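You operate a simulated robot arm through the tools that you are given. There is no shell and no other tool. Be economical: measure what you need, move in short steps, check, and stop when the job is done.

You run a simulated two-armed robot. Do the job below in one go: nothing can be reset, and whatever is moved stays where it is left.

JOB
Pick up the blue bottle from the shelf under the long bench with one hand, pass it to the other hand and put it on the top of the cork mat. Set down upright: blue bottle.
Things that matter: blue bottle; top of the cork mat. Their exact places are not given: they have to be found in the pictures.

The check looks at the end state, three seconds after you hand in, the way a careful person would. Anything else that was tipped, shoved, dropped, spilled or broken makes it a failure.

ROBOT AND FRAMES
Two 7-joint arms with two-finger parallel grippers on one trunk, on a base that drives. Base frame: it is fixed to the floor where the robot stands at the start and does not move with it; the origin is under the middle of the robot, x ahead of it, y to its left, z up. Units: m, degrees, N and s.
The left shoulder is at the start at [0.02, 0.113, 1.164], the right one opposite. Places, roughly: blue bottle [1.5, 0, 0.25]; top of the cork mat (13x13 cm) [3.1, -2.08, 0.8]. Payload 1.57 kg a hand.
Tool frame (each hand has its own): the origin (TCP) lies between the finger pads and is the grasp point; the fingertips stand 0.03 m ahead of it; z points along the fingers, y is the line along which they close. The gripper opens to 0.08 m. The fingers are 0.017 m wide and 0.012 m thick; the gripper's body (0.04 by 0.082 m) begins 0.08 m behind the TCP.
Orientation is told as [roll, pitch, yaw] about the base's x, y, z axes, in that order, counted from this pose: with the fingers straight down and closing along the base's y, the tool's x points along the base's -x, its y along +y and its z along -z.

CONTROLS
- The arms move only by the tool move_arm. It takes "left_commands", "right_commands" or both (then of equal length, played together; a hand with none holds still); each is a list of rows, each a list of 3 entries, a list of its own where there are three numbers: the turn, a rotation vector about the base's x, y, z in degrees, then the shift along the base's x, y, z in m, then the finger opening in m, from 0 to 0.08. In form: [[[wx, wy, wz], [dx, dy, dz], fingers], ...]. A call has 1 to 8 rows; each row is the pose to reach, as a shift and turn from the pose commanded when the call began. A row lasts 0.2 s, in which the tool goes at most 0.05 m and 8.6 degrees; a call with a longer step from one row to the next is refused whole, and so is a gripper value outside its range. A pose out of reach is approached as far as the arm can. The call stops where the force on the tool passes 40 N (or 10 N more than at its start, if that is more) or the arm is blocked; 0.2 s more then pass. The fingers move at their own pace (about 0.045 m/s each) and stop on an object; they squeeze with about 43 N. The grip force told is the motor's: it shows also when the fingers shut on nothing. Time passes only in rows, and 0.2 s behind the last, so rows that repeat a pose let the fingers close. The reply holds the time, the measured pose of the TCP, the force on the tool along the base axes, the opening and the grip force, in the units named above and with some noise, with the torque about the TCP (base axes, N m) and any sound that the robot's microphone picked up.
- Cameras (640 x 400 px; columns grow to the right, rows downward): "scene" is now at [0.0861, -0.0181, 1.2681]; the picture's right is [-0.23, -0.97, 0.00], its down [-0.73, 0.17, -0.66] and it looks along [0.64, -0.15, -0.75] (base axes); focal length 263 px, centre (320, 200). "left" rides on the left gripper at [0.072, 0.007, -0.122] in its tool frame; the picture's right is [-0.09, 1.00, 0.00], its down [-0.84, -0.08, -0.54] and it looks along [-0.54, -0.05, 0.84] (tool axes); focal length 238 px, centre (320, 200). "right" rides on the right gripper at [0.072, -0.007, -0.122] in its tool frame; the picture's right is [0.09, 1.00, 0.00], its down [-0.84, 0.08, -0.54] and it looks along [-0.54, 0.05, 0.84] (tool axes); focal length 238 px, centre (320, 200).
- camera(camera): a new picture of that camera. The clock stands still meanwhile.
- raise_lower(by): slides the trunk up (or, below 0, down) by that many m; the arms and the scene camera ride with it, the base frame stays. It gives what a move gives, with no picture.
- steer(legs): drives the robot by 1 to 6 legs, each [ahead, left, turn to the left] in m, m and degrees, along the robot's own axes; the way and the turn of a leg run together, so that a leg with both is an arc; at most 1.5 m and 180 degrees a leg. The arms and the cameras ride along, it lands a little off, and it stops where it bumps. It gives what a move gives.
- head_to(pan, tilt): turns the head with the scene camera to pan (to the left, within 80 degrees either way) and tilt (down, from -29 to 69), counted from straight ahead of the robot. It gives what a move gives.
- locate(camera, pixels): for up to 12 pixels [column, row] of the newest picture of that camera ("zoom" is the newest enlarged one), the place [x, y, z] in the base frame of the surface seen there, good to about 0.003 m. The clock stands still meanwhile.
- close_up(camera, box): a new picture of the part [left, top, right, bottom] of that camera's present view, enlarged. The clock stands still meanwhile.
- sign_off(): hands the job in; it is judged then, once.

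Go step by step. Measure first, check grasps and placings, and put right what went wrong. The budget is 80 turns and 78 pictures, counting those below and the enlarged ones. Unless the task says otherwise, let go and move clear before handing in, and close with one line.

The tools are called as a command line: name --argument value ..., lists and objects as JSON in quotes. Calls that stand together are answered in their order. move_arm: Moves the arms, as the interface text tells. Its arguments: {"type":"object","properties":{"left_commands":{"type":"array"},"right_commands":{"type":"array"}},"required":[]} The other tools are called the same way: raise_lower (by) slides the trunk up or down; steer (legs) drives the base; head_to (pan, tilt) turns the head that bears the scene camera; camera (camera) takes a picture; locate (camera, pixels) gives the place of the surface under pixels of a picture; close_up (camera, box) takes an enlarged picture of a part of a camera's view; sign_off () hands the job in.

At the start:

```text
t: 0.0
left_eef_pos: [0.3775, 0.1332, 0.5273]
left_orientation: [-0.1, -0.1, 0.1]
left_force: [-0.1, 0.5, -0.3]
left_torque: [0.03, -0.01, 0.0]
left_grip_width: 0.08
left_gripper_force: 0.2
right_eef_pos: [0.3145, -0.1262, 0.6304]
right_orientation: [-0.1, -0.1, -0.1]
right_force: [0.1, -0.5, 0.2]
right_torque: [0.02, 0.01, -0.02]
right_grip_width: 0.0803
right_gripper_force: 0.0
trunk travel left (down, up): [-0.218, 0.352]
robot x, y, heading: [-0.0033, -0.0004, 0.1]
head pan, tilt: [-13.1, 48.6]
```

scene: 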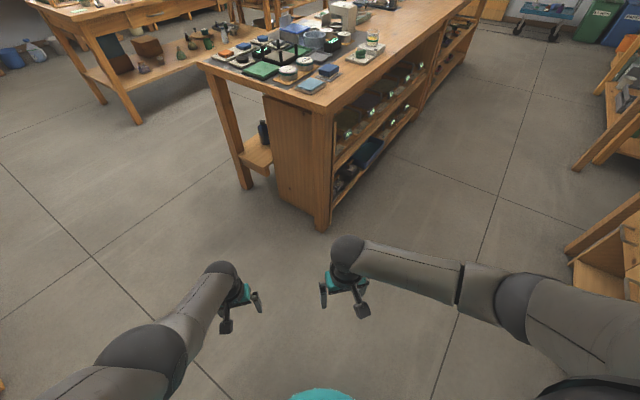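
right: 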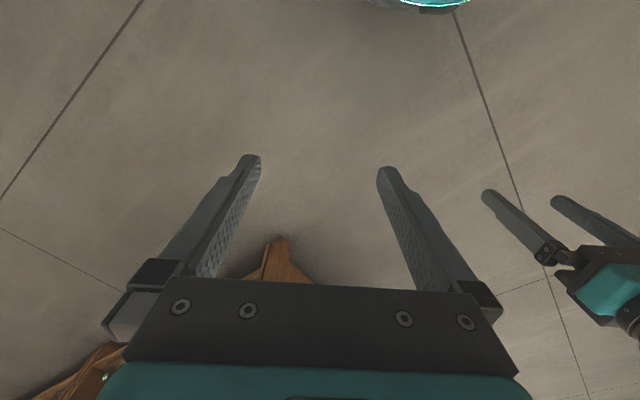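
left: 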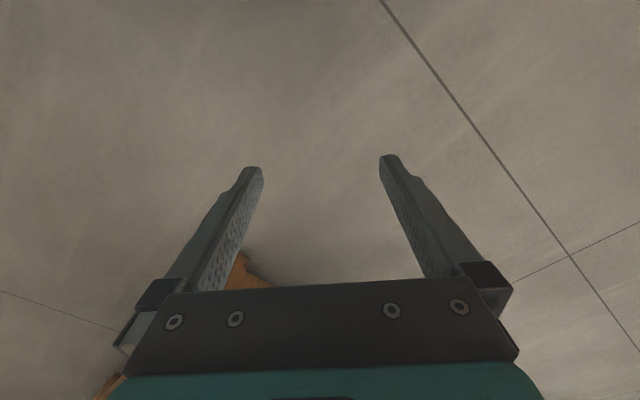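

The scene picture shows a dark bottle near (263,133) on a low shelf at the left of the long bench's end. I'll enlarge that area.

close_up --camera "scene" --box '[200, 60, 360, 200]'

locate --camera "scene" --pixels '[[263, 128], [263, 140], [245, 155], [262, 172], [200, 64], [324, 110], [272, 95], [320, 228], [248, 187], [300, 150]]'

```text
2.86 times, centred on (280, 130) of scene
```

zoom: 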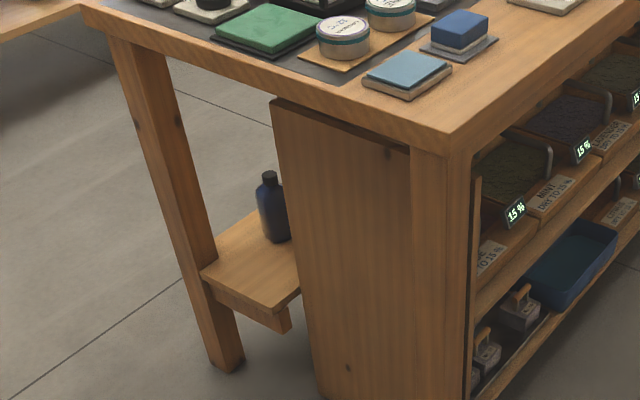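

```text
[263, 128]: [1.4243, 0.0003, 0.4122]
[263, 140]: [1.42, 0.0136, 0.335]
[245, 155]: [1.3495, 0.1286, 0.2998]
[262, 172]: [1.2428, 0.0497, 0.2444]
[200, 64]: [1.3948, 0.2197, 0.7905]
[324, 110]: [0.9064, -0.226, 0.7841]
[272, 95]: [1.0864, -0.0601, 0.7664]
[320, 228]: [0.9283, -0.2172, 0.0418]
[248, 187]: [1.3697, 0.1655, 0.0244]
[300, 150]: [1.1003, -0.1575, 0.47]
```

The bottle stands at about (1.43, 0.0), bottom ~0.25, near the left edge of the shelf. I'll survey the left side and the surroundings for the other bench and the mat.

head_to --pan 10 --tilt 28

camera --camera "scene"

head_to --pan -45 --tilt 20

camera --camera "scene"

```text
t: 0.9
left_eef_pos: [0.378, 0.1335, 0.5266]
left_orientation: [-0.1, 0.0, 0.1]
left_force: [0.0, -0.6, 0.2]
left_torque: [0.0, -0.05, 0.04]
left_grip_width: 0.08
left_gripper_force: 0.1
right_eef_pos: [0.3151, -0.1253, 0.6295]
right_orientation: [0.0, 0.1, 0.0]
right_force: [-0.2, 0.1, -0.6]
right_torque: [0.0, 0.0, -0.03]
right_grip_width: 0.08
right_gripper_force: 0.0
trunk travel left (down, up): [-0.218, 0.352]
robot x, y, heading: [0.0015, 0.0011, 0.0]
head pan, tilt: [10.0, 28.0]
```

```text
73 pictures are left
```

scene: 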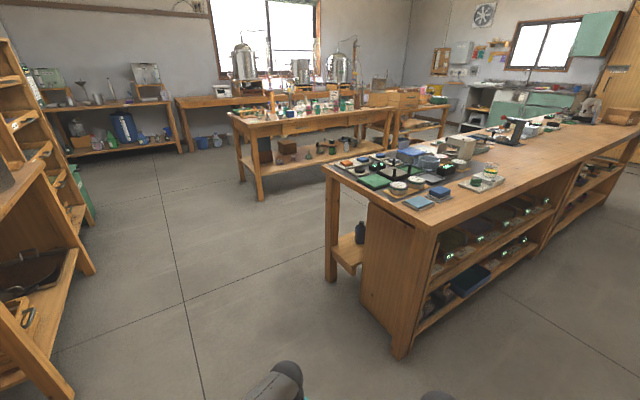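

```text
t: 2.1
left_eef_pos: [0.3779, 0.1336, 0.5269]
left_orientation: [0.0, -0.1, 0.0]
left_force: [-0.1, -0.9, 0.4]
left_torque: [-0.03, -0.02, -0.02]
left_grip_width: 0.0798
left_gripper_force: 0.0
right_eef_pos: [0.3147, -0.1264, 0.6292]
right_orientation: [-0.1, 0.0, 0.0]
right_force: [0.2, -0.7, 0.1]
right_torque: [-0.02, 0.0, 0.02]
right_grip_width: 0.08
right_gripper_force: 0.0
trunk travel left (down, up): [-0.218, 0.352]
robot x, y, heading: [0.0005, 0.0009, -0.3]
head pan, tilt: [-45.0, 20.0]
```

```text
72 pictures are left
```

scene: 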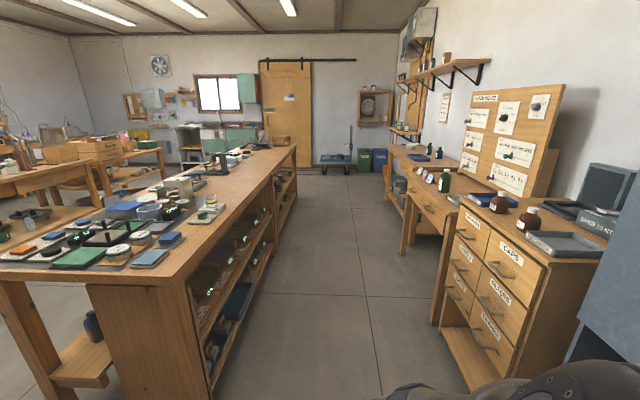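

The bench recedes toward the door; the mat should sit near its far end around (265,147). Enlarging both that area and measuring bench/corridor geometry.

close_up --camera "scene" --box '[180, 130, 310, 210]'

locate --camera "scene" --pixels '[[186, 278], [296, 146], [265, 148], [2, 270], [100, 200], [100, 168], [20, 186], [62, 355], [105, 385], [92, 325], [405, 250], [440, 325]]'

```text
4.92 times, centred on (245, 170) of scene
```

zoom: 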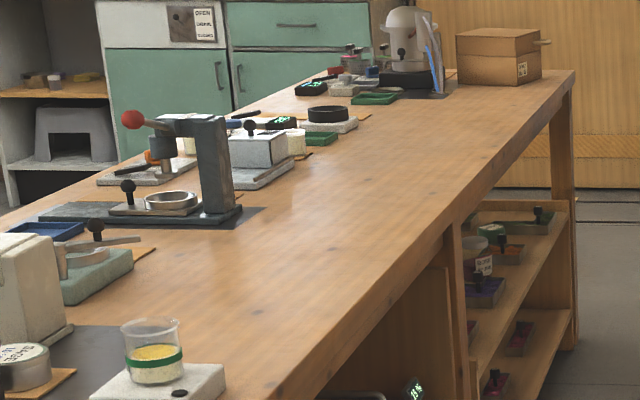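

```text
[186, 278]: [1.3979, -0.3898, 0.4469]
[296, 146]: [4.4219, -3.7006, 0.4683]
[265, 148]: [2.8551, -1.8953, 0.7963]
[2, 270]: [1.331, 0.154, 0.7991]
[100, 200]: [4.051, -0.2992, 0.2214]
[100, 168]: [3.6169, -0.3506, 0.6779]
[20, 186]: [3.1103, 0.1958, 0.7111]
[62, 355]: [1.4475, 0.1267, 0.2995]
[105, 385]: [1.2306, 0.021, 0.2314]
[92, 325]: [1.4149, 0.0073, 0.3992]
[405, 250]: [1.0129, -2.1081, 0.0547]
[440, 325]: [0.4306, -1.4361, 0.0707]
```

Several thin tan items show in the zoom (e.g. (360,116), (145,253), (240,195)). I'll check which lies at about (3.1,-2.08).

locate --camera "zoom" --pixels '[[363, 116], [146, 253], [236, 196], [430, 70], [390, 97], [328, 125], [250, 185], [180, 205], [300, 155], [340, 170], [576, 72], [225, 395]]'

```text
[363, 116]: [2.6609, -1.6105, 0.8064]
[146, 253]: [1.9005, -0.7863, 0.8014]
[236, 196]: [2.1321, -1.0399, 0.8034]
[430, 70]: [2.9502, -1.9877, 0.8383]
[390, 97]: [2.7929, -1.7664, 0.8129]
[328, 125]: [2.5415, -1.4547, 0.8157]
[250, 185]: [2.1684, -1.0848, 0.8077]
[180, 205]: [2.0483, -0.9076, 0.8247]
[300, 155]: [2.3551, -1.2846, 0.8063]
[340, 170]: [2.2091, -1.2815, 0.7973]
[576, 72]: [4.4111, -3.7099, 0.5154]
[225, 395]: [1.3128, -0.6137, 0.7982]
```

The mat is hidden behind the items near the far end, so I'll look for it later. The bottle is 12 cm in from the bench's left long edge, so I'll drive round to the left aisle and face it, staying clear of the corner at (1.39,0.22).

steer --legs '[[0.71, 0.53, 0], [0.71, 0.53, 0], [0, 0, -137.3]]'

head_to --pan 35 --tilt 38

camera --camera "scene"

```text
t: 16.8
left_eef_pos: [1.2212, 0.717, 0.526]
left_orientation: [0.0, 0.0, -137.8]
left_force: [0.0, 0.9, -0.5]
left_torque: [0.03, 0.0, -0.01]
left_grip_width: 0.0799
left_gripper_force: 0.0
right_eef_pos: [1.0926, 0.9499, 0.6308]
right_orientation: [0.0, -0.1, -137.7]
right_force: [0.6, 0.4, -0.1]
right_torque: [0.02, 0.04, -0.03]
right_grip_width: 0.0801
right_gripper_force: 0.1
trunk travel left (down, up): [-0.218, 0.352]
robot x, y, heading: [1.4128, 1.0689, -137.5]
head pan, tilt: [-45.0, 20.0]
```

```text
t: 18.3
left_eef_pos: [1.2216, 0.7156, 0.5268]
left_orientation: [0.0, 0.0, -137.6]
left_force: [-0.2, -0.1, 0.4]
left_torque: [-0.01, -0.02, 0.0]
left_grip_width: 0.0801
left_gripper_force: 0.1
right_eef_pos: [1.0932, 0.9511, 0.6302]
right_orientation: [0.1, 0.0, -137.6]
right_force: [-0.3, -0.2, 0.6]
right_torque: [0.01, 0.01, 0.02]
right_grip_width: 0.08
right_gripper_force: 0.0
trunk travel left (down, up): [-0.218, 0.352]
robot x, y, heading: [1.412, 1.0691, -137.4]
head pan, tilt: [35.0, 38.0]
```

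```text
70 pictures are left
```

scene: 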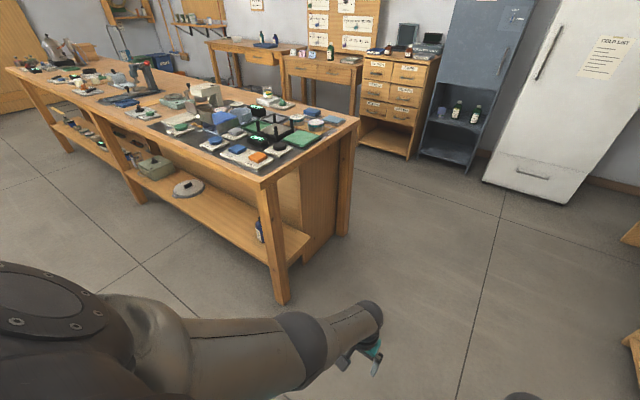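

The bench's left long side is now visible: bottle at (259,230) just inside the corner leg. Zooming on the bottle and the far end, and measuring edges.

close_up --camera "scene" --box '[200, 170, 320, 245]'

locate --camera "zoom" --pixels '[[313, 270], [313, 320], [330, 360], [385, 300], [405, 380], [200, 260], [352, 90], [310, 240], [325, 300]]'

close_up --camera "scene" --box '[0, 30, 160, 130]'

locate --camera "scene" --pixels '[[263, 186], [100, 112], [355, 121], [10, 70], [155, 85], [80, 63]]'

```text
5.33 times, centred on (260, 208) of scene
```

zoom: 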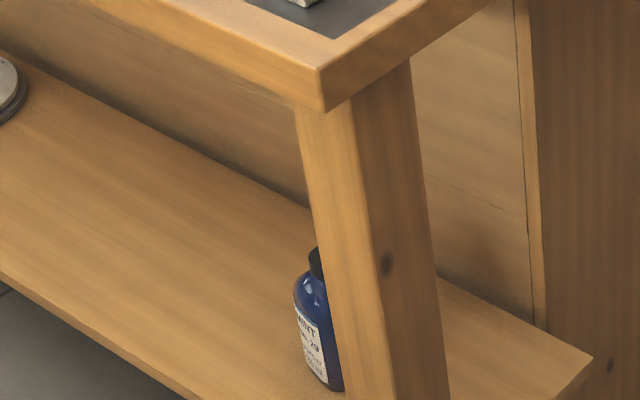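

```text
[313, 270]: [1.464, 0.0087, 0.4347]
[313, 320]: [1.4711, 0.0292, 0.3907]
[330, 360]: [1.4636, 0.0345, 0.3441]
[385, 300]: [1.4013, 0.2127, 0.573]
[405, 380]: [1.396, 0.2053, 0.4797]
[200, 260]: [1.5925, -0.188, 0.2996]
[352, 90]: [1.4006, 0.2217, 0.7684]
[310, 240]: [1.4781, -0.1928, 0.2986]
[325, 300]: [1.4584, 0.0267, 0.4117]
```

```text
4.00 times, centred on (80, 80) of scene
```

zoom: 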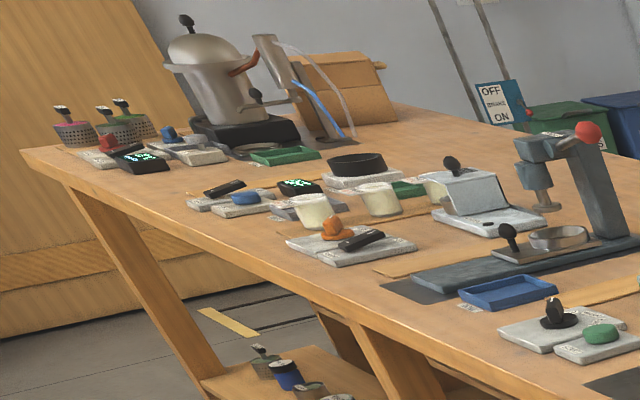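

```text
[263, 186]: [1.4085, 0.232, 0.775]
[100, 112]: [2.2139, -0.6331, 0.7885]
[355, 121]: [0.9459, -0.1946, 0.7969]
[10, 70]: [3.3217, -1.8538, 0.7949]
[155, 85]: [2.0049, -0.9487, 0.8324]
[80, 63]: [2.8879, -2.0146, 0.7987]
```

The shelf top is at z≈0.30 and the bottle is about z 0.30–0.48 at (1.445, 0.01), 12 cm inside the edge and 10 cm past the corner leg. I'll strafe left along the aisle and lower the trunk, then look.

steer --legs '[[0, 0.91, 0]]'

raise_lower --by -0.218

head_to --pan -8 --tilt 38

camera --camera "scene"

```text
t: 23.1
left_eef_pos: [1.8343, 0.0419, 0.5257]
left_orientation: [-0.1, 0.0, -137.8]
left_force: [-0.1, 0.6, 0.0]
left_torque: [-0.01, 0.0, -0.01]
left_grip_width: 0.0802
left_gripper_force: 0.0
right_eef_pos: [1.7065, 0.2766, 0.6304]
right_orientation: [0.0, -0.1, -137.7]
right_force: [0.0, 0.4, 0.5]
right_torque: [0.01, -0.03, 0.01]
right_grip_width: 0.0801
right_gripper_force: 0.1
trunk travel left (down, up): [-0.218, 0.352]
robot x, y, heading: [2.0218, 0.3929, -137.6]
head pan, tilt: [35.0, 38.0]
```

```text
t: 25.4
left_eef_pos: [1.8332, 0.0433, 0.3091]
left_orientation: [0.1, 0.0, -137.7]
left_force: [0.3, 0.2, -0.3]
left_torque: [-0.01, 0.0, 0.01]
left_grip_width: 0.08
left_gripper_force: 0.0
right_eef_pos: [1.7052, 0.278, 0.4126]
right_orientation: [0.0, 0.0, -137.8]
right_force: [0.6, 0.0, 0.5]
right_torque: [0.01, 0.01, -0.04]
right_grip_width: 0.0798
right_gripper_force: 0.1
trunk travel left (down, up): [0.0, 0.57]
robot x, y, heading: [2.0208, 0.3957, -137.7]
head pan, tilt: [35.0, 38.0]
```

```text
t: 26.5
left_eef_pos: [1.8337, 0.0432, 0.3088]
left_orientation: [0.0, 0.1, -137.8]
left_force: [0.6, -0.1, 0.4]
left_torque: [-0.01, -0.06, -0.03]
left_grip_width: 0.08
left_gripper_force: 0.1
right_eef_pos: [1.706, 0.2772, 0.413]
right_orientation: [-0.1, 0.0, -137.8]
right_force: [0.9, 0.2, 1.1]
right_torque: [-0.01, 0.0, 0.01]
right_grip_width: 0.08
right_gripper_force: 0.2
trunk travel left (down, up): [0.0, 0.57]
robot x, y, heading: [2.0224, 0.3917, -137.8]
head pan, tilt: [-8.0, 38.0]
```

```text
67 pictures are left
```

scene: 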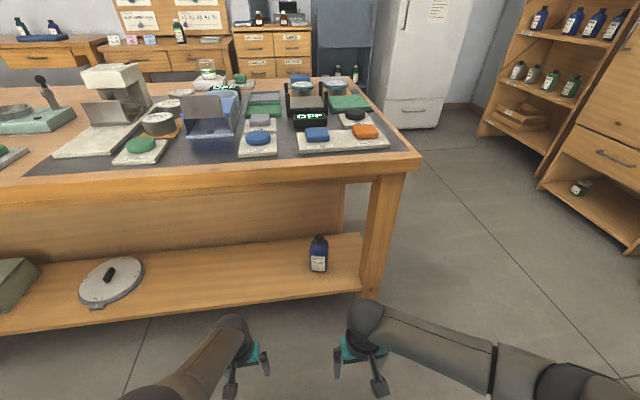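

The bottle is clearly seen at (319,253) with leg at (378,230). Measuring bottle, shelf edge and leg.

close_up --camera "scene" --box '[264, 210, 392, 290]'

locate --camera "zoom" --pixels '[[272, 135], [275, 155], [272, 190], [272, 240], [275, 310], [232, 240], [318, 240], [280, 395], [485, 350], [490, 250], [274, 300], [255, 140]]'

```text
5.00 times, centred on (328, 250) of scene
```

zoom: 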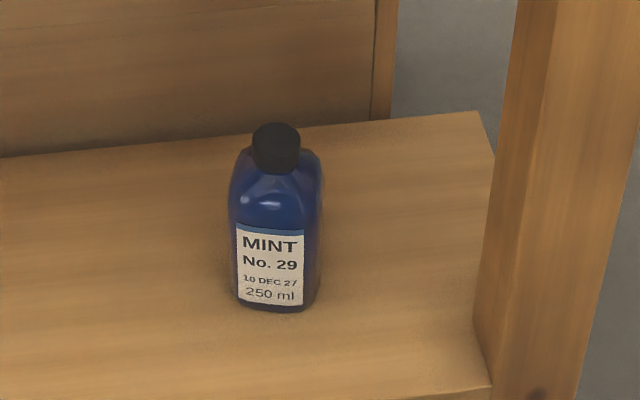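

```text
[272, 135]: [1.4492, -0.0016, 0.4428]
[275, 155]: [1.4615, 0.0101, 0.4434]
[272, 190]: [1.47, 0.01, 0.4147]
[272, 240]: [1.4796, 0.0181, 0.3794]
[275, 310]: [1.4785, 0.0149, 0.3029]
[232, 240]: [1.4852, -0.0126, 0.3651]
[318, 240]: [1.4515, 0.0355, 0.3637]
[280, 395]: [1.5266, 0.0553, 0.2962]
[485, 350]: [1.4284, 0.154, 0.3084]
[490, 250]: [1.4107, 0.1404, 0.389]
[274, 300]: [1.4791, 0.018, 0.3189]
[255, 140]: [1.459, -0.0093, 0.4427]
```

The bottle is ~0.06 wide, z 0.30–0.45, axis at about (1.454, 0.0). I'll drive forward 0.13 m, then tilt the right hand 57° toward horizontal.

steer --legs '[[0.13, 0, 0]]'

move_arm --right_commands '[[[-5.47, 6.03, 0], [0, 0, 0], 0.08], [[-10.94, 12.06, 0], [0, 0, 0], 0.08], [[-16.41, 18.09, 0], [0, 0, 0], 0.08], [[-21.88, 24.12, 0], [0, 0, 0], 0.08], [[-27.35, 30.15, 0], [0, 0, 0], 0.08], [[-32.82, 36.18, 0], [0, 0, 0], 0.08], [[-38.3, 42.2, 0], [0, 0, 0], 0.08], [[-38.3, 42.2, 0], [0, 0, 0], 0.08]]'

camera --camera "right"

camera --camera "scene"

```text
t: 27.8
left_eef_pos: [1.7387, -0.0459, 0.3093]
left_orientation: [0.1, 0.0, -137.8]
left_force: [-0.2, 1.3, 0.0]
left_torque: [0.02, 0.0, -0.01]
left_grip_width: 0.08
left_gripper_force: 0.1
right_eef_pos: [1.6108, 0.1898, 0.4113]
right_orientation: [0.0, -0.1, -137.8]
right_force: [-0.2, -0.5, -0.8]
right_torque: [0.02, 0.01, 0.02]
right_grip_width: 0.0801
right_gripper_force: 0.1
trunk travel left (down, up): [0.0, 0.57]
robot x, y, heading: [1.9303, 0.3058, -137.7]
head pan, tilt: [-8.0, 38.0]
```

```text
t: 29.6
left_eef_pos: [1.7374, -0.0435, 0.3093]
left_orientation: [0.1, 0.0, -137.8]
left_force: [1.1, -0.2, 0.2]
left_torque: [0.03, 0.01, 0.02]
left_grip_width: 0.0799
left_gripper_force: 0.0
right_eef_pos: [1.6122, 0.1922, 0.4131]
right_orientation: [0.1, -56.8, -138.0]
right_force: [-0.3, 0.2, 0.2]
right_torque: [0.0, 0.02, 0.04]
right_grip_width: 0.0801
right_gripper_force: 0.1
trunk travel left (down, up): [0.0, 0.57]
robot x, y, heading: [1.929, 0.3085, -137.7]
head pan, tilt: [-8.0, 38.0]
```

```text
65 pictures are left
```

right: 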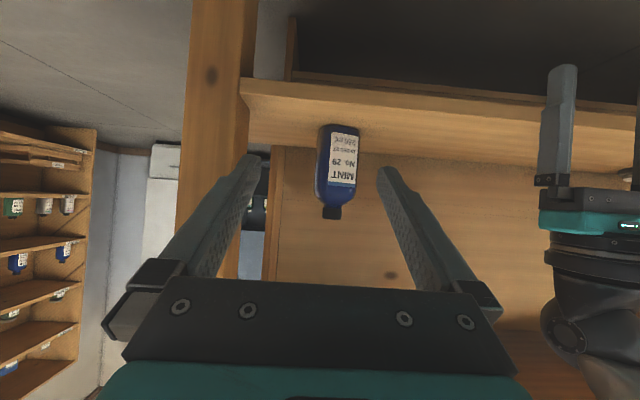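

```text
64 pictures are left
```

scene: 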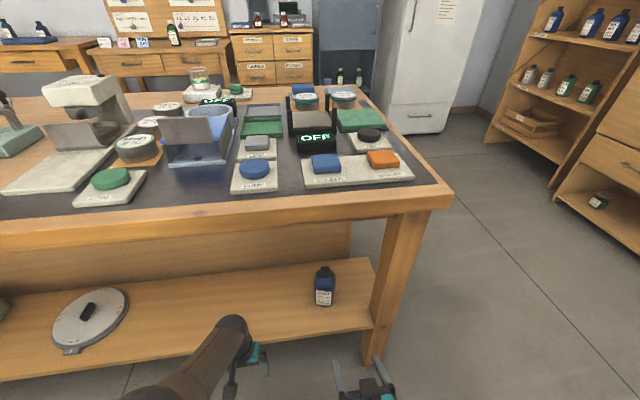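

The tilt worked and the bottle is in view between the fingers (scene (324,287), right cam (336,165)). Re-measuring it before approaching.

close_up --camera "scene" --box '[280, 250, 376, 310]'

locate --camera "zoom" --pixels '[[255, 140], [320, 140], [290, 118], [290, 110], [288, 130], [240, 220], [350, 220], [295, 220], [235, 280], [345, 280]]'

locate --camera "right" --pixels '[[320, 180], [336, 165], [354, 180], [332, 212], [318, 135], [356, 135]]'

```text
6.67 times, centred on (328, 280) of scene
```

zoom: 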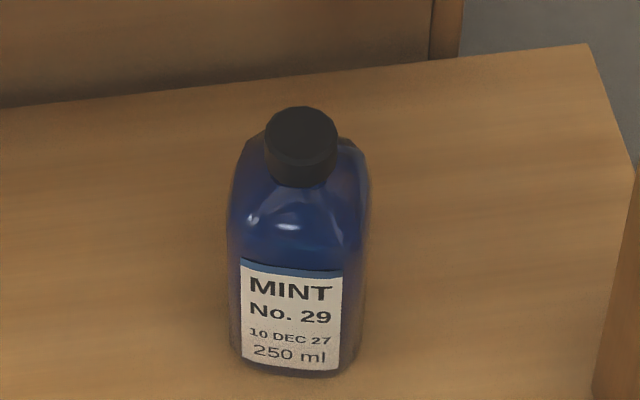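

```text
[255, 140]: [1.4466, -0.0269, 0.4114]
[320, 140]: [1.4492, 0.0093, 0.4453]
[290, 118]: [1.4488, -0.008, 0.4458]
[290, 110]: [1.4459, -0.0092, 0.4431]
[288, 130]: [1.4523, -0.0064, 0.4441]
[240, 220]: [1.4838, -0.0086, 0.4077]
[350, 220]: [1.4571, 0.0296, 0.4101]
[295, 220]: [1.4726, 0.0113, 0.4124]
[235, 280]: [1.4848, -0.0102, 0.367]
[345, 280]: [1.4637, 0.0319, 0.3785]
```

```text
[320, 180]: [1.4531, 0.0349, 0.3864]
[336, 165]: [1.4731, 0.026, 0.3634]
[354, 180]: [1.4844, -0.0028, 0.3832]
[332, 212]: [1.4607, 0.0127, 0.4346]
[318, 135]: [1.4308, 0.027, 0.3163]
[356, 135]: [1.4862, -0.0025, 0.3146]
```

Axis refined to (1.451, 0.001), faces aligned with my fingers. Moving to a pre-grasp 0.107 m short at z 0.345.

move_arm --right_commands '[[[0, 0, 0], [-0.0205, -0.0295, -0.017], 0.08], [[0, 0, 0], [-0.041, -0.059, -0.034], 0.08], [[0, 0, 0], [-0.0615, -0.0885, -0.051], 0.08], [[0, 0, 0], [-0.082, -0.118, -0.068], 0.08], [[0, 0, 0], [-0.082, -0.118, -0.068], 0.08]]'

camera --camera "right"

camera --camera "scene"

```text
t: 30.8
left_eef_pos: [1.739, -0.0448, 0.3096]
left_orientation: [-0.1, 0.1, -137.8]
left_force: [0.2, -0.4, -0.3]
left_torque: [0.02, -0.01, -0.03]
left_grip_width: 0.08
left_gripper_force: 0.0
right_eef_pos: [1.5272, 0.0715, 0.3449]
right_orientation: [-0.1, -57.1, -137.6]
right_force: [0.5, 0.3, 0.4]
right_torque: [0.01, 0.02, -0.01]
right_grip_width: 0.0799
right_gripper_force: 0.1
trunk travel left (down, up): [0.0, 0.57]
robot x, y, heading: [1.9248, 0.3101, -137.7]
head pan, tilt: [-8.0, 38.0]
```

```text
62 pictures are left
```

right: 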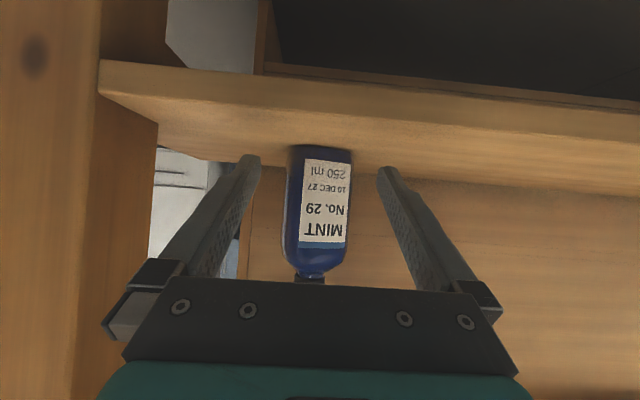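

```text
61 pictures are left
```

scene: 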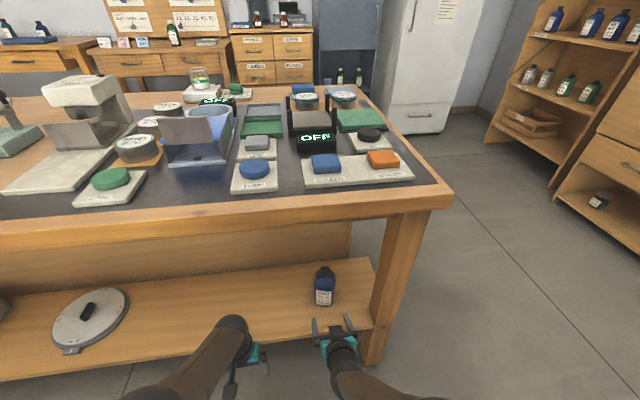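

The bottle (287–352) is centred between the fingertips (250, 385). Going straight in and closing.

move_arm --right_commands '[[[0, 0, 0], [-0.025, -0.0233, 0], 0.08], [[0, 0, 0], [-0.05, -0.0467, 0], 0.08], [[0, 0, 0], [-0.075, -0.07, 0], 0.08], [[0, 0, 0], [-0.075, -0.07, 0], 0.08], [[0, 0, 0], [-0.075, -0.07, 0], 0.04], [[0, 0, 0], [-0.075, -0.07, 0], 0.03], [[0, 0, 0], [-0.075, -0.07, 0], 0.03]]'

camera --camera "right"

camera --camera "scene"

```text
t: 32.4
left_eef_pos: [1.7376, -0.0454, 0.3095]
left_orientation: [0.0, 0.0, -137.9]
left_force: [-0.2, -0.1, 0.6]
left_torque: [0.02, 0.02, 0.0]
left_grip_width: 0.0801
left_gripper_force: 0.1
right_eef_pos: [1.4854, 0.0244, 0.3823]
right_orientation: [0.0, -56.9, -137.7]
right_force: [1.2, 1.7, 0.5]
right_torque: [0.03, 0.0, 0.01]
right_grip_width: 0.032
right_gripper_force: 1.4
right hand out of reach, approached as far as the arm can: row 1, 2, 3, 4, 5, 6, 7
trunk travel left (down, up): [0.0, 0.57]
robot x, y, heading: [1.9283, 0.3079, -137.9]
head pan, tilt: [-8.0, 38.0]
```

```text
60 pictures are left
```

right: 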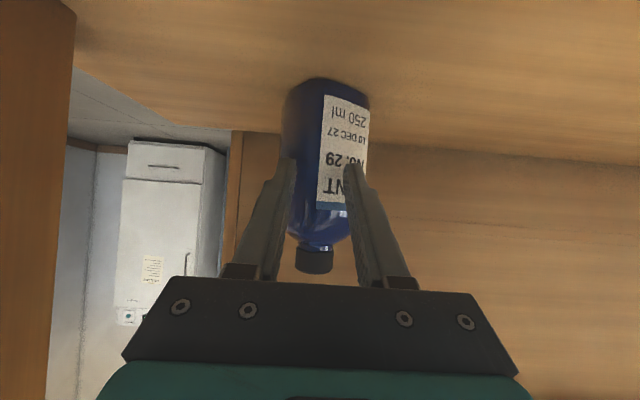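

```text
59 pictures are left
```

scene: 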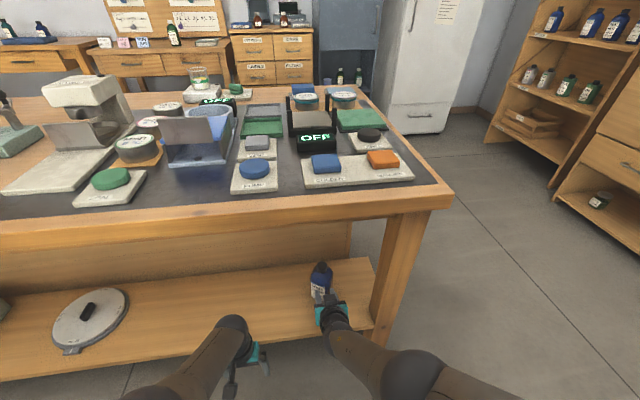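

The arm ran out of reach and closed short of the bottle (0.032, no real grip), nudging its yaw a little; it still stands. I'll open, back the hand off, and drive closer.

move_arm --right_commands '[[[0, 0, 0], [0, 0, 0], 0.08], [[0, 0, 0], [0, 0, 0], 0.08], [[0, 0, 0], [0, 0, 0], 0.08], [[0, 0, 0], [0.03, 0.028, 0], 0.08], [[0, 0, 0], [0.06, 0.056, 0], 0.08], [[0, 0, 0], [0.09, 0.084, 0], 0.08], [[0, 0, 0], [0.12, 0.112, 0], 0.08], [[0, 0, 0], [0.15, 0.14, 0.0], 0.08]]'

camera --camera "right"

head_to --pan -8 --tilt 55

camera --camera "scene"

```text
t: 34.1
left_eef_pos: [1.7391, -0.0443, 0.3086]
left_orientation: [0.0, 0.1, -137.9]
left_force: [-0.1, -1.1, -0.3]
left_torque: [-0.01, 0.01, 0.01]
left_grip_width: 0.0799
left_gripper_force: 0.1
right_eef_pos: [1.6086, 0.1432, 0.3852]
right_orientation: [-0.2, -57.8, -137.7]
right_force: [-1.9, 0.1, -1.2]
right_torque: [0.03, -0.02, 0.19]
right_grip_width: 0.0804
right_gripper_force: 0.0
trunk travel left (down, up): [0.0, 0.57]
robot x, y, heading: [1.9298, 0.3066, -137.9]
head pan, tilt: [-8.0, 38.0]
stopped in row 8 (right hand): the force on the tool passed its limit at 56 N (the readings are from after the stop); the commanded pose is now the measured one
```

```text
58 pictures are left
```

right: 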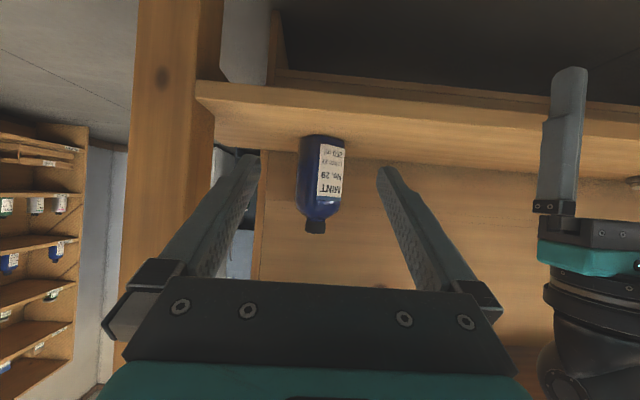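

```text
t: 34.9
left_eef_pos: [1.7395, -0.045, 0.3086]
left_orientation: [0.1, 0.0, -137.8]
left_force: [0.5, 0.0, 0.3]
left_torque: [0.0, 0.0, -0.02]
left_grip_width: 0.0799
left_gripper_force: 0.0
right_eef_pos: [1.608, 0.1431, 0.3856]
right_orientation: [-0.1, -57.9, -137.9]
right_force: [-3.7, 1.2, -0.9]
right_torque: [-0.08, 0.06, 0.41]
right_grip_width: 0.0803
right_gripper_force: 0.1
trunk travel left (down, up): [0.0, 0.57]
robot x, y, heading: [1.9292, 0.3096, -137.8]
head pan, tilt: [-8.0, 55.0]
```

```text
57 pictures are left
```

scene: 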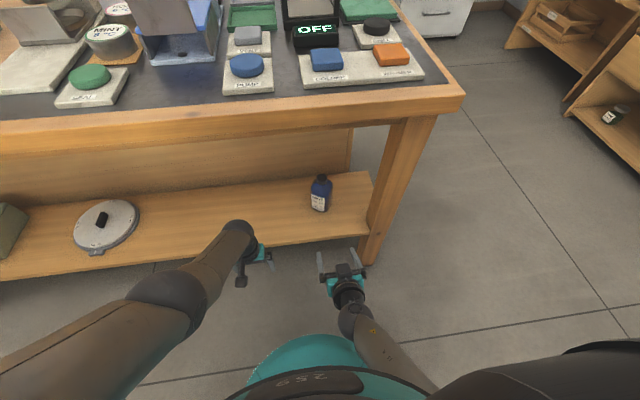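

The bottle is still upright at (320,192). Measuring its position plus the base's front edge (teal at (300,345)), before driving closer.

locate --camera "scene" --pixels '[[305, 338], [250, 370], [355, 355], [330, 237], [375, 260], [280, 245]]'

close_up --camera "scene" --box '[272, 160, 368, 220]'

locate --camera "zoom" --pixels '[[327, 108], [320, 140], [300, 120], [350, 120], [325, 180], [270, 180], [385, 180], [320, 240], [265, 240], [380, 240], [360, 260]]'

```text
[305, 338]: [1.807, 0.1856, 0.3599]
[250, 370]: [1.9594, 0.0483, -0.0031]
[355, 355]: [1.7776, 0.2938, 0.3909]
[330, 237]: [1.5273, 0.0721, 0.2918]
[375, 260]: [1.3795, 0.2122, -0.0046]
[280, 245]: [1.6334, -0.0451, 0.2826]
```

```text
6.67 times, centred on (320, 190) of scene
```

zoom: 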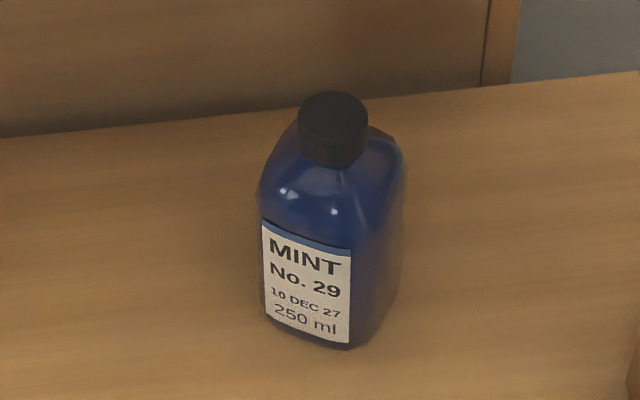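

```text
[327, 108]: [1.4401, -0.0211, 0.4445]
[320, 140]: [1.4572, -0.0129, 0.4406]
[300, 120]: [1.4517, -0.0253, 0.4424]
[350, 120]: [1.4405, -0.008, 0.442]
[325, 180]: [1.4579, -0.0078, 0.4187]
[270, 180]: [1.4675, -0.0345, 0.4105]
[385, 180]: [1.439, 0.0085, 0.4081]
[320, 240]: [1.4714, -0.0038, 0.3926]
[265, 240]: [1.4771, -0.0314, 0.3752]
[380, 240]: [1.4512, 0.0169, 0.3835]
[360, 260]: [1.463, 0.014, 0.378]
```

The bottle shifted to about (1.444, -0.015) and is yawed ~25° clockwise, still upright. I'll first retract and raise the left hand so it can't hit the shelf when I drive 0.10 m closer.

move_arm --left_commands '[[[0, 0, 0], [0.0357, 0.0053, 0.02], 0.08], [[0, 0, 0], [0.0713, 0.0107, 0.04], 0.08], [[0, 0, 0], [0.107, 0.016, 0.06], 0.08], [[0, 0, 0], [0.1427, 0.0213, 0.08], 0.08], [[0, 0, 0], [0.1783, 0.0267, 0.1], 0.08], [[0, 0, 0], [0.214, 0.032, 0.12], 0.08], [[0, 0, 0], [0.214, 0.032, 0.12], 0.08]]'

steer --legs '[[0.1, 0, 0]]'

camera --camera "scene"

camera --camera "right"

```text
t: 36.5
left_eef_pos: [1.9533, -0.011, 0.4305]
left_orientation: [-0.1, 0.0, -137.8]
left_force: [0.4, 0.0, -0.4]
left_torque: [0.01, 0.04, -0.02]
left_grip_width: 0.0801
left_gripper_force: 0.1
right_eef_pos: [1.6086, 0.1427, 0.3865]
right_orientation: [0.0, -57.9, -138.0]
right_force: [-3.3, -2.9, 1.4]
right_torque: [0.22, -0.27, 0.04]
right_grip_width: 0.0799
right_gripper_force: 0.0
trunk travel left (down, up): [0.0, 0.57]
robot x, y, heading: [1.9264, 0.3065, -137.8]
head pan, tilt: [-8.0, 55.0]
```

```text
t: 37.6
left_eef_pos: [1.8796, -0.078, 0.4295]
left_orientation: [-0.1, 0.0, -137.8]
left_force: [0.4, 0.6, -0.1]
left_torque: [0.01, 0.04, 0.0]
left_grip_width: 0.08
left_gripper_force: 0.1
right_eef_pos: [1.5355, 0.076, 0.3876]
right_orientation: [-0.1, -57.9, -137.9]
right_force: [-4.1, -2.7, 0.2]
right_torque: [0.04, -0.08, 0.19]
right_grip_width: 0.0799
right_gripper_force: 0.0
trunk travel left (down, up): [0.0, 0.57]
robot x, y, heading: [1.8536, 0.2438, -137.7]
head pan, tilt: [-8.0, 55.0]
```

```text
55 pictures are left
```

scene: 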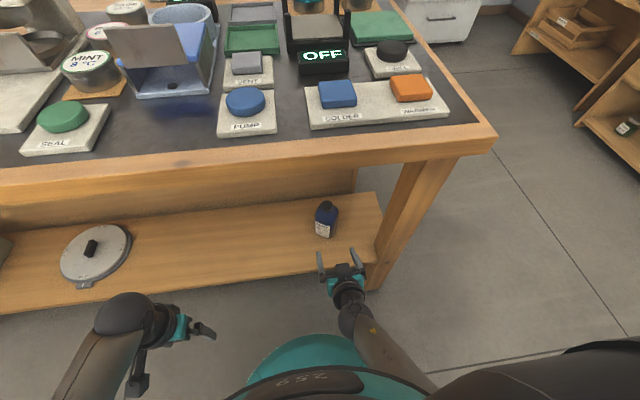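

```text
54 pictures are left
```

right: 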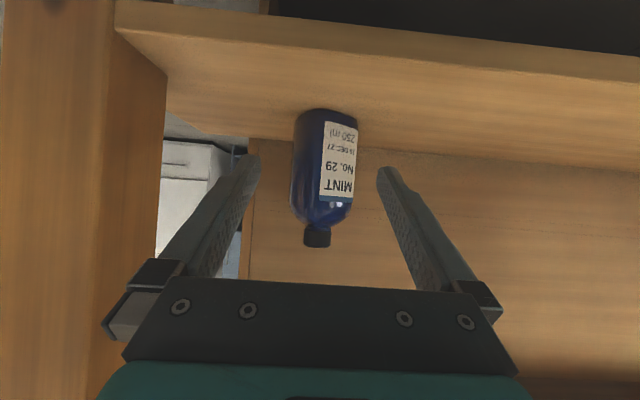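

The hand is now in reach, ~0.13 m short of the bottle. Confirming position from both cameras.

locate --camera "right" --pixels '[[296, 170], [310, 170], [322, 150], [350, 170], [354, 130], [318, 236], [318, 228]]'

close_up --camera "scene" --box '[278, 190, 374, 250]'

locate --camera "zoom" --pixels '[[326, 90], [326, 80], [300, 95], [352, 95], [326, 105]]'

```text
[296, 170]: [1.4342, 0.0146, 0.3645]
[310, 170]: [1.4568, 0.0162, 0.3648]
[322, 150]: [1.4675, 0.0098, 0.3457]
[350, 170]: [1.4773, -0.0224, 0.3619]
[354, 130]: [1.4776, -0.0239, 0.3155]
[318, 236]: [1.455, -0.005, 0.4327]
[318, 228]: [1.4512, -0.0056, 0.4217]
```

```text
6.67 times, centred on (326, 220) of scene
```

zoom: 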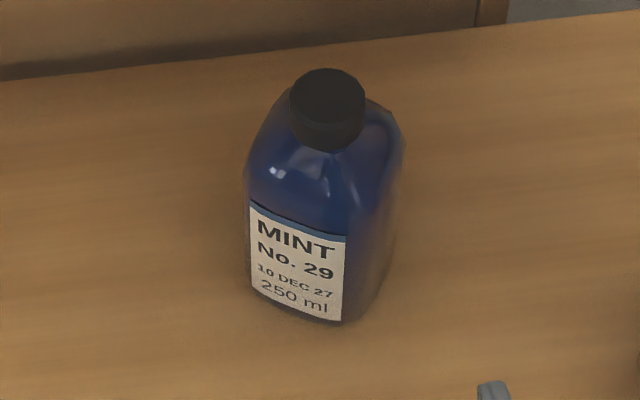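

```text
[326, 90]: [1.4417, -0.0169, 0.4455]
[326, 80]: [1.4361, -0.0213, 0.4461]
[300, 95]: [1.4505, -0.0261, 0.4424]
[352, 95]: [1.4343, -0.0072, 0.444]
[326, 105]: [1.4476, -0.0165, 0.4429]
```

Cap centre is (1.4425,-0.0165), label normal ~17° azimuth. I'll yaw the hand 25° clockwise to match and shift to a pre-grasp point.

move_arm --right_commands '[[[0, 0, -6.25], [0.0019, -0.0155, -0.01], 0.08], [[0, 0, -12.5], [0.0037, -0.031, -0.02], 0.08], [[0, 0, -18.75], [0.0056, -0.0465, -0.03], 0.08], [[0, 0, -25], [0.0075, -0.062, -0.04], 0.08], [[0, 0, -25], [0.0075, -0.062, -0.04], 0.08]]'

camera --camera "right"

```text
t: 38.8
left_eef_pos: [1.8787, -0.0785, 0.4301]
left_orientation: [-0.1, 0.0, -137.8]
left_force: [-0.4, 0.0, 0.2]
left_torque: [0.0, 0.0, 0.02]
left_grip_width: 0.08
left_gripper_force: 0.0
right_eef_pos: [1.4641, 0.1084, 0.3355]
right_orientation: [-17.9, -60.1, -150.2]
right_force: [1.4, -4.0, 2.2]
right_torque: [0.02, 0.06, 0.18]
right_grip_width: 0.077
right_gripper_force: 0.1
right hand out of reach, approached as far as the arm can: row 4, 5
trunk travel left (down, up): [0.0, 0.57]
robot x, y, heading: [1.8546, 0.2426, -137.7]
head pan, tilt: [-8.0, 55.0]
stopped in row 5 (right hand): the arm was blocked; the commanded pose is now the measured one
```

```text
52 pictures are left
```

right: 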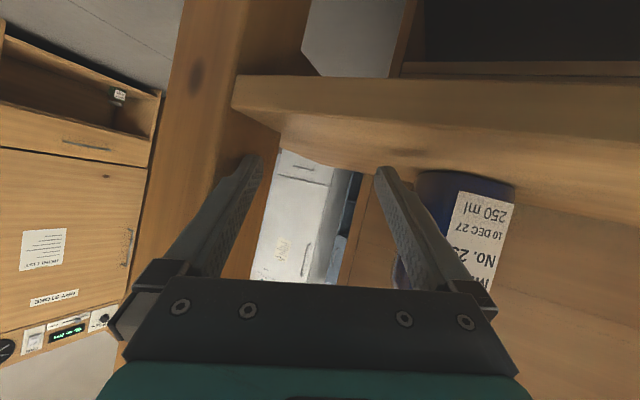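

The right arm got blocked reaching across and twisted toward the leg; the bottle still stands. I'll back the robot straight out, which draws the hand clear, and then look.

steer --legs '[[-0.2, 0, 0]]'

camera --camera "scene"

```text
t: 40.4
left_eef_pos: [2.0269, 0.0552, 0.4305]
left_orientation: [0.0, 0.0, -137.8]
left_force: [-0.6, 0.0, -0.2]
left_torque: [0.0, 0.03, -0.01]
left_grip_width: 0.0803
left_gripper_force: 0.1
right_eef_pos: [1.6106, 0.2419, 0.3351]
right_orientation: [-18.0, -60.1, -150.2]
right_force: [-0.6, -0.1, 0.4]
right_torque: [-0.01, 0.02, 0.01]
right_grip_width: 0.0801
right_gripper_force: 0.0
trunk travel left (down, up): [0.0, 0.57]
robot x, y, heading: [1.9982, 0.376, -137.7]
head pan, tilt: [-8.0, 55.0]
```

```text
51 pictures are left
```

scene: 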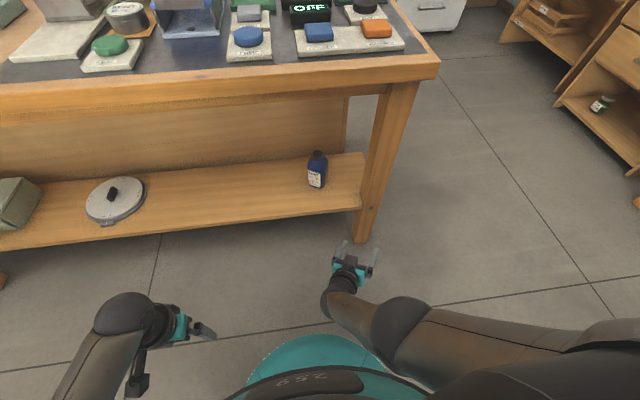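

The hand is clear and the bottle stands at (317,168). I'll straighten the right hand to a natural pose in front of its shoulder.

move_arm --right_commands '[[[-1.4, -2.0, 6.9], [0, -0.015, 0.005], 0.08], [[-2.8, -4.0, 13.75], [0, -0.03, 0.01], 0.08], [[-4.2, -6.0, 20.6], [0, -0.045, 0.015], 0.08], [[-5.6, -8.0, 27.5], [-0.001, -0.06, 0.02], 0.08], [[-5.6, -8.0, 27.5], [-0.001, -0.06, 0.02], 0.08]]'

```text
t: 41.6
left_eef_pos: [2.027, 0.0566, 0.4303]
left_orientation: [0.0, 0.0, -137.6]
left_force: [-0.8, -0.6, -0.1]
left_torque: [0.0, 0.02, 0.01]
left_grip_width: 0.0799
left_gripper_force: 0.1
right_eef_pos: [1.6101, 0.1827, 0.3547]
right_orientation: [-0.3, -56.8, -137.5]
right_force: [0.4, -0.4, -0.1]
right_torque: [-0.01, -0.02, 0.0]
right_grip_width: 0.0801
right_gripper_force: 0.0
trunk travel left (down, up): [0.0, 0.57]
robot x, y, heading: [2.0028, 0.3768, -137.5]
head pan, tilt: [-8.0, 55.0]
```

Right hand is straight again, 0.258 m short and 0.034 m to the right of the bottle. Correct laterally, drive 0.14, and check.

move_arm --right_commands '[[[0, 0, 0], [0.0115, -0.0125, -0.004], 0.08], [[0, 0, 0], [0.023, -0.025, -0.008], 0.08], [[0, 0, 0], [0.023, -0.025, -0.008], 0.08]]'

steer --legs '[[0.14, 0, 0]]'

camera --camera "right"

close_up --camera "scene" --box '[240, 150, 400, 250]'

```text
t: 42.4
left_eef_pos: [2.0262, 0.0552, 0.4293]
left_orientation: [0.0, 0.0, -137.7]
left_force: [0.5, -0.2, 0.2]
left_torque: [-0.01, -0.01, -0.02]
left_grip_width: 0.0799
left_gripper_force: 0.1
right_eef_pos: [1.6333, 0.1574, 0.3469]
right_orientation: [-0.5, -56.9, -137.4]
right_force: [0.2, -1.0, -0.1]
right_torque: [-0.01, 0.01, -0.02]
right_grip_width: 0.0799
right_gripper_force: 0.0
trunk travel left (down, up): [0.0, 0.57]
robot x, y, heading: [2.0009, 0.3756, -137.9]
head pan, tilt: [-8.0, 55.0]
```

```text
t: 43.7
left_eef_pos: [1.9225, -0.0399, 0.4279]
left_orientation: [0.1, 0.0, -137.7]
left_force: [-0.4, -0.9, -0.1]
left_torque: [-0.02, 0.01, -0.01]
left_grip_width: 0.08
left_gripper_force: 0.0
right_eef_pos: [1.5302, 0.0641, 0.3458]
right_orientation: [-0.4, -56.8, -137.7]
right_force: [0.2, -0.1, 0.2]
right_torque: [0.0, 0.0, -0.02]
right_grip_width: 0.0801
right_gripper_force: 0.1
trunk travel left (down, up): [0.0, 0.57]
robot x, y, heading: [1.8981, 0.2801, -137.5]
head pan, tilt: [-8.0, 55.0]
```

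```text
50 pictures are left
```

right: 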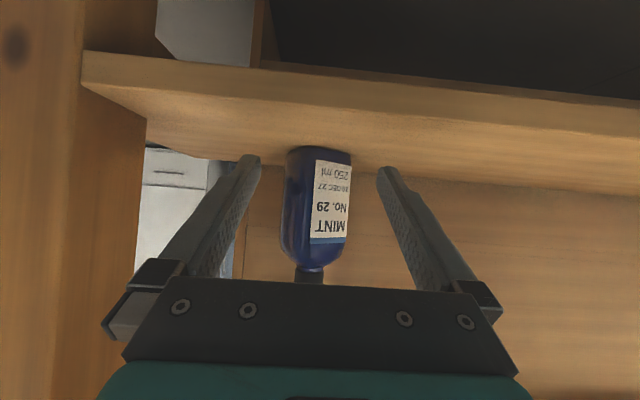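

```text
4.00 times, centred on (320, 200) of scene
```

zoom: 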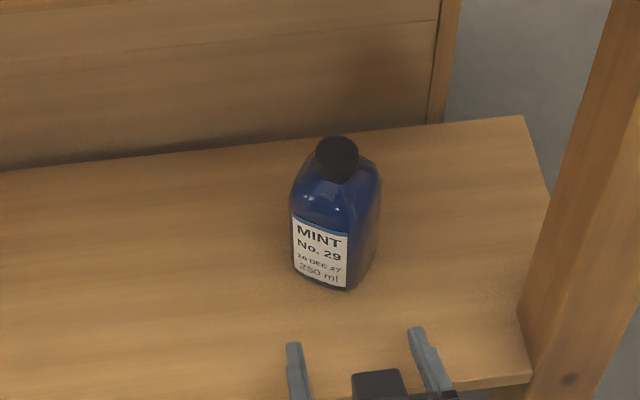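

Well aligned: bottle 282–352 centred between the fingers, 0.119 m to go. Drive 0.06 then extend the arm 0.06, checking before closing.

steer --legs '[[0.06, 0, 0]]'

move_arm --right_commands '[[[0, 0, 0], [-0.0215, -0.0195, 0], 0.08], [[0, 0, 0], [-0.043, -0.039, 0], 0.08], [[0, 0, 0], [-0.043, -0.039, 0], 0.08]]'

camera --camera "right"

```text
t: 44.7
left_eef_pos: [1.8784, -0.0785, 0.4302]
left_orientation: [-0.1, 0.0, -137.8]
left_force: [-0.4, -0.2, 0.7]
left_torque: [0.01, 0.0, -0.01]
left_grip_width: 0.0799
left_gripper_force: 0.0
right_eef_pos: [1.4867, 0.0245, 0.3473]
right_orientation: [-0.5, -56.9, -137.6]
right_force: [0.6, -0.6, 0.6]
right_torque: [-0.01, 0.01, 0.01]
right_grip_width: 0.0796
right_gripper_force: 0.1
trunk travel left (down, up): [0.0, 0.57]
robot x, y, heading: [1.8581, 0.2411, -137.7]
head pan, tilt: [-8.0, 55.0]
```

```text
t: 45.5
left_eef_pos: [1.8789, -0.0795, 0.4301]
left_orientation: [0.0, 0.0, -137.8]
left_force: [0.6, 0.2, 0.5]
left_torque: [0.0, -0.01, -0.01]
left_grip_width: 0.0802
left_gripper_force: 0.1
right_eef_pos: [1.4482, -0.0079, 0.3479]
right_orientation: [-0.5, -56.9, -137.5]
right_force: [-0.5, -0.9, 0.4]
right_torque: [-0.01, 0.01, 0.03]
right_grip_width: 0.0803
right_gripper_force: 0.0
right hand out of reach, approached as far as the arm can: row 2, 3
trunk travel left (down, up): [0.0, 0.57]
robot x, y, heading: [1.8521, 0.2427, -137.9]
head pan, tilt: [-8.0, 55.0]
```

```text
48 pictures are left
```

right: 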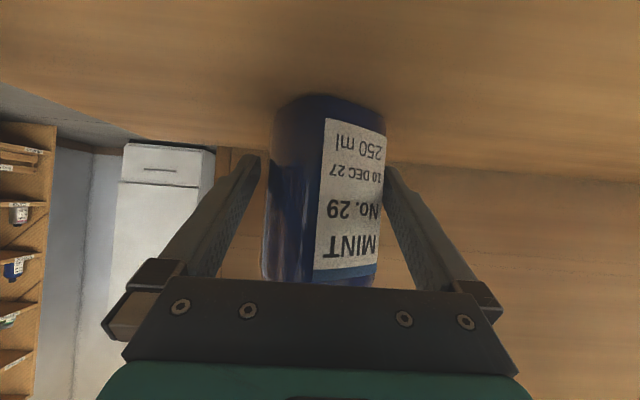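

TCP is within 1 cm of the bottle axis with fingertips past its middle on both sides. Closing now.

move_arm --right_commands '[[[0, 0, 0], [0, 0, 0], 0.06], [[0, 0, 0], [0, 0, 0], 0.04], [[0, 0, 0], [0, 0, 0], 0.03], [[0, 0, 0], [0, 0, 0], 0.03], [[0, 0, 0], [0, 0, 0], 0.03]]'

camera --camera "right"

```text
t: 46.7
left_eef_pos: [1.8791, -0.0789, 0.4292]
left_orientation: [-0.1, 0.0, -137.7]
left_force: [1.1, 0.4, -0.6]
left_torque: [-0.02, -0.02, 0.0]
left_grip_width: 0.0802
left_gripper_force: 0.1
right_eef_pos: [1.4497, -0.0093, 0.3474]
right_orientation: [-0.3, -56.9, -137.6]
right_force: [0.7, -2.3, 3.3]
right_torque: [-0.24, -0.22, -0.01]
right_grip_width: 0.0721
right_gripper_force: 43.2
trunk travel left (down, up): [0.0, 0.57]
robot x, y, heading: [1.8551, 0.2424, -137.7]
head pan, tilt: [-8.0, 55.0]
```

```text
47 pictures are left
```

right: 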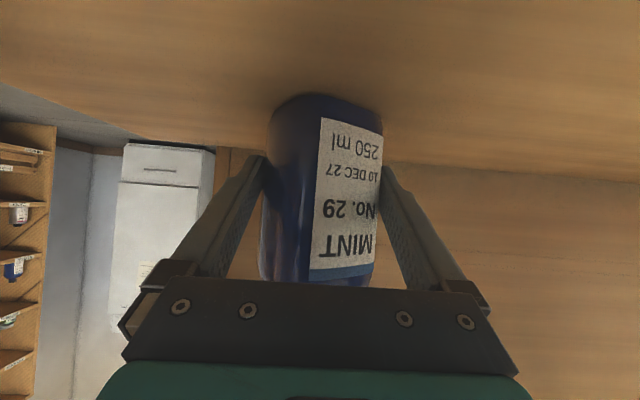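

Gripped firmly at 43 N (0.072, on the bottle's slight diagonal). Test lift of 5 cm.

move_arm --right_commands '[[[0, 0, 0], [0, 0, 0.01], 0.03], [[0, 0, 0], [0, 0, 0.025], 0.03], [[0, 0, 0], [0, 0, 0.04], 0.03], [[0, 0, 0], [0, 0, 0.05], 0.03], [[0, 0, 0], [0, 0, 0.05], 0.03]]'

camera --camera "right"

camera --camera "scene"

```text
t: 47.9
left_eef_pos: [1.8803, -0.0802, 0.4296]
left_orientation: [0.0, 0.0, -137.7]
left_force: [-1.0, -0.7, -0.1]
left_torque: [0.02, 0.0, 0.01]
left_grip_width: 0.08
left_gripper_force: 0.0
right_eef_pos: [1.4493, -0.0073, 0.3976]
right_orientation: [-0.4, -56.8, -137.6]
right_force: [-0.1, 0.4, -3.6]
right_torque: [0.06, -0.04, -0.01]
right_grip_width: 0.0717
right_gripper_force: 43.1
trunk travel left (down, up): [0.0, 0.57]
robot x, y, heading: [1.8536, 0.2419, -137.6]
head pan, tilt: [-8.0, 55.0]
```

```text
46 pictures are left
```

right: 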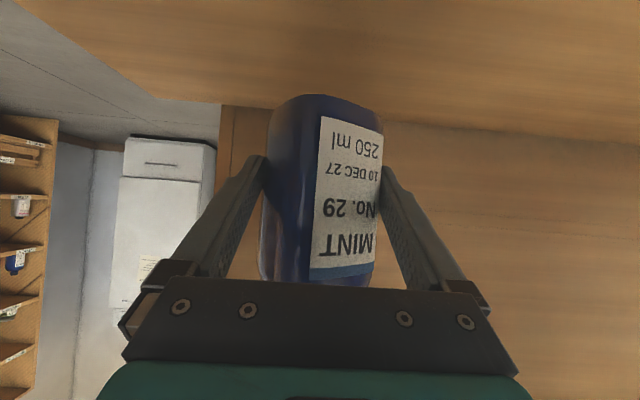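

```text
45 pictures are left
```

scene: 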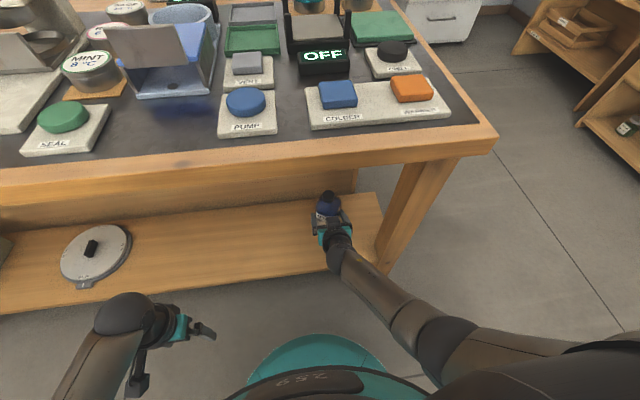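

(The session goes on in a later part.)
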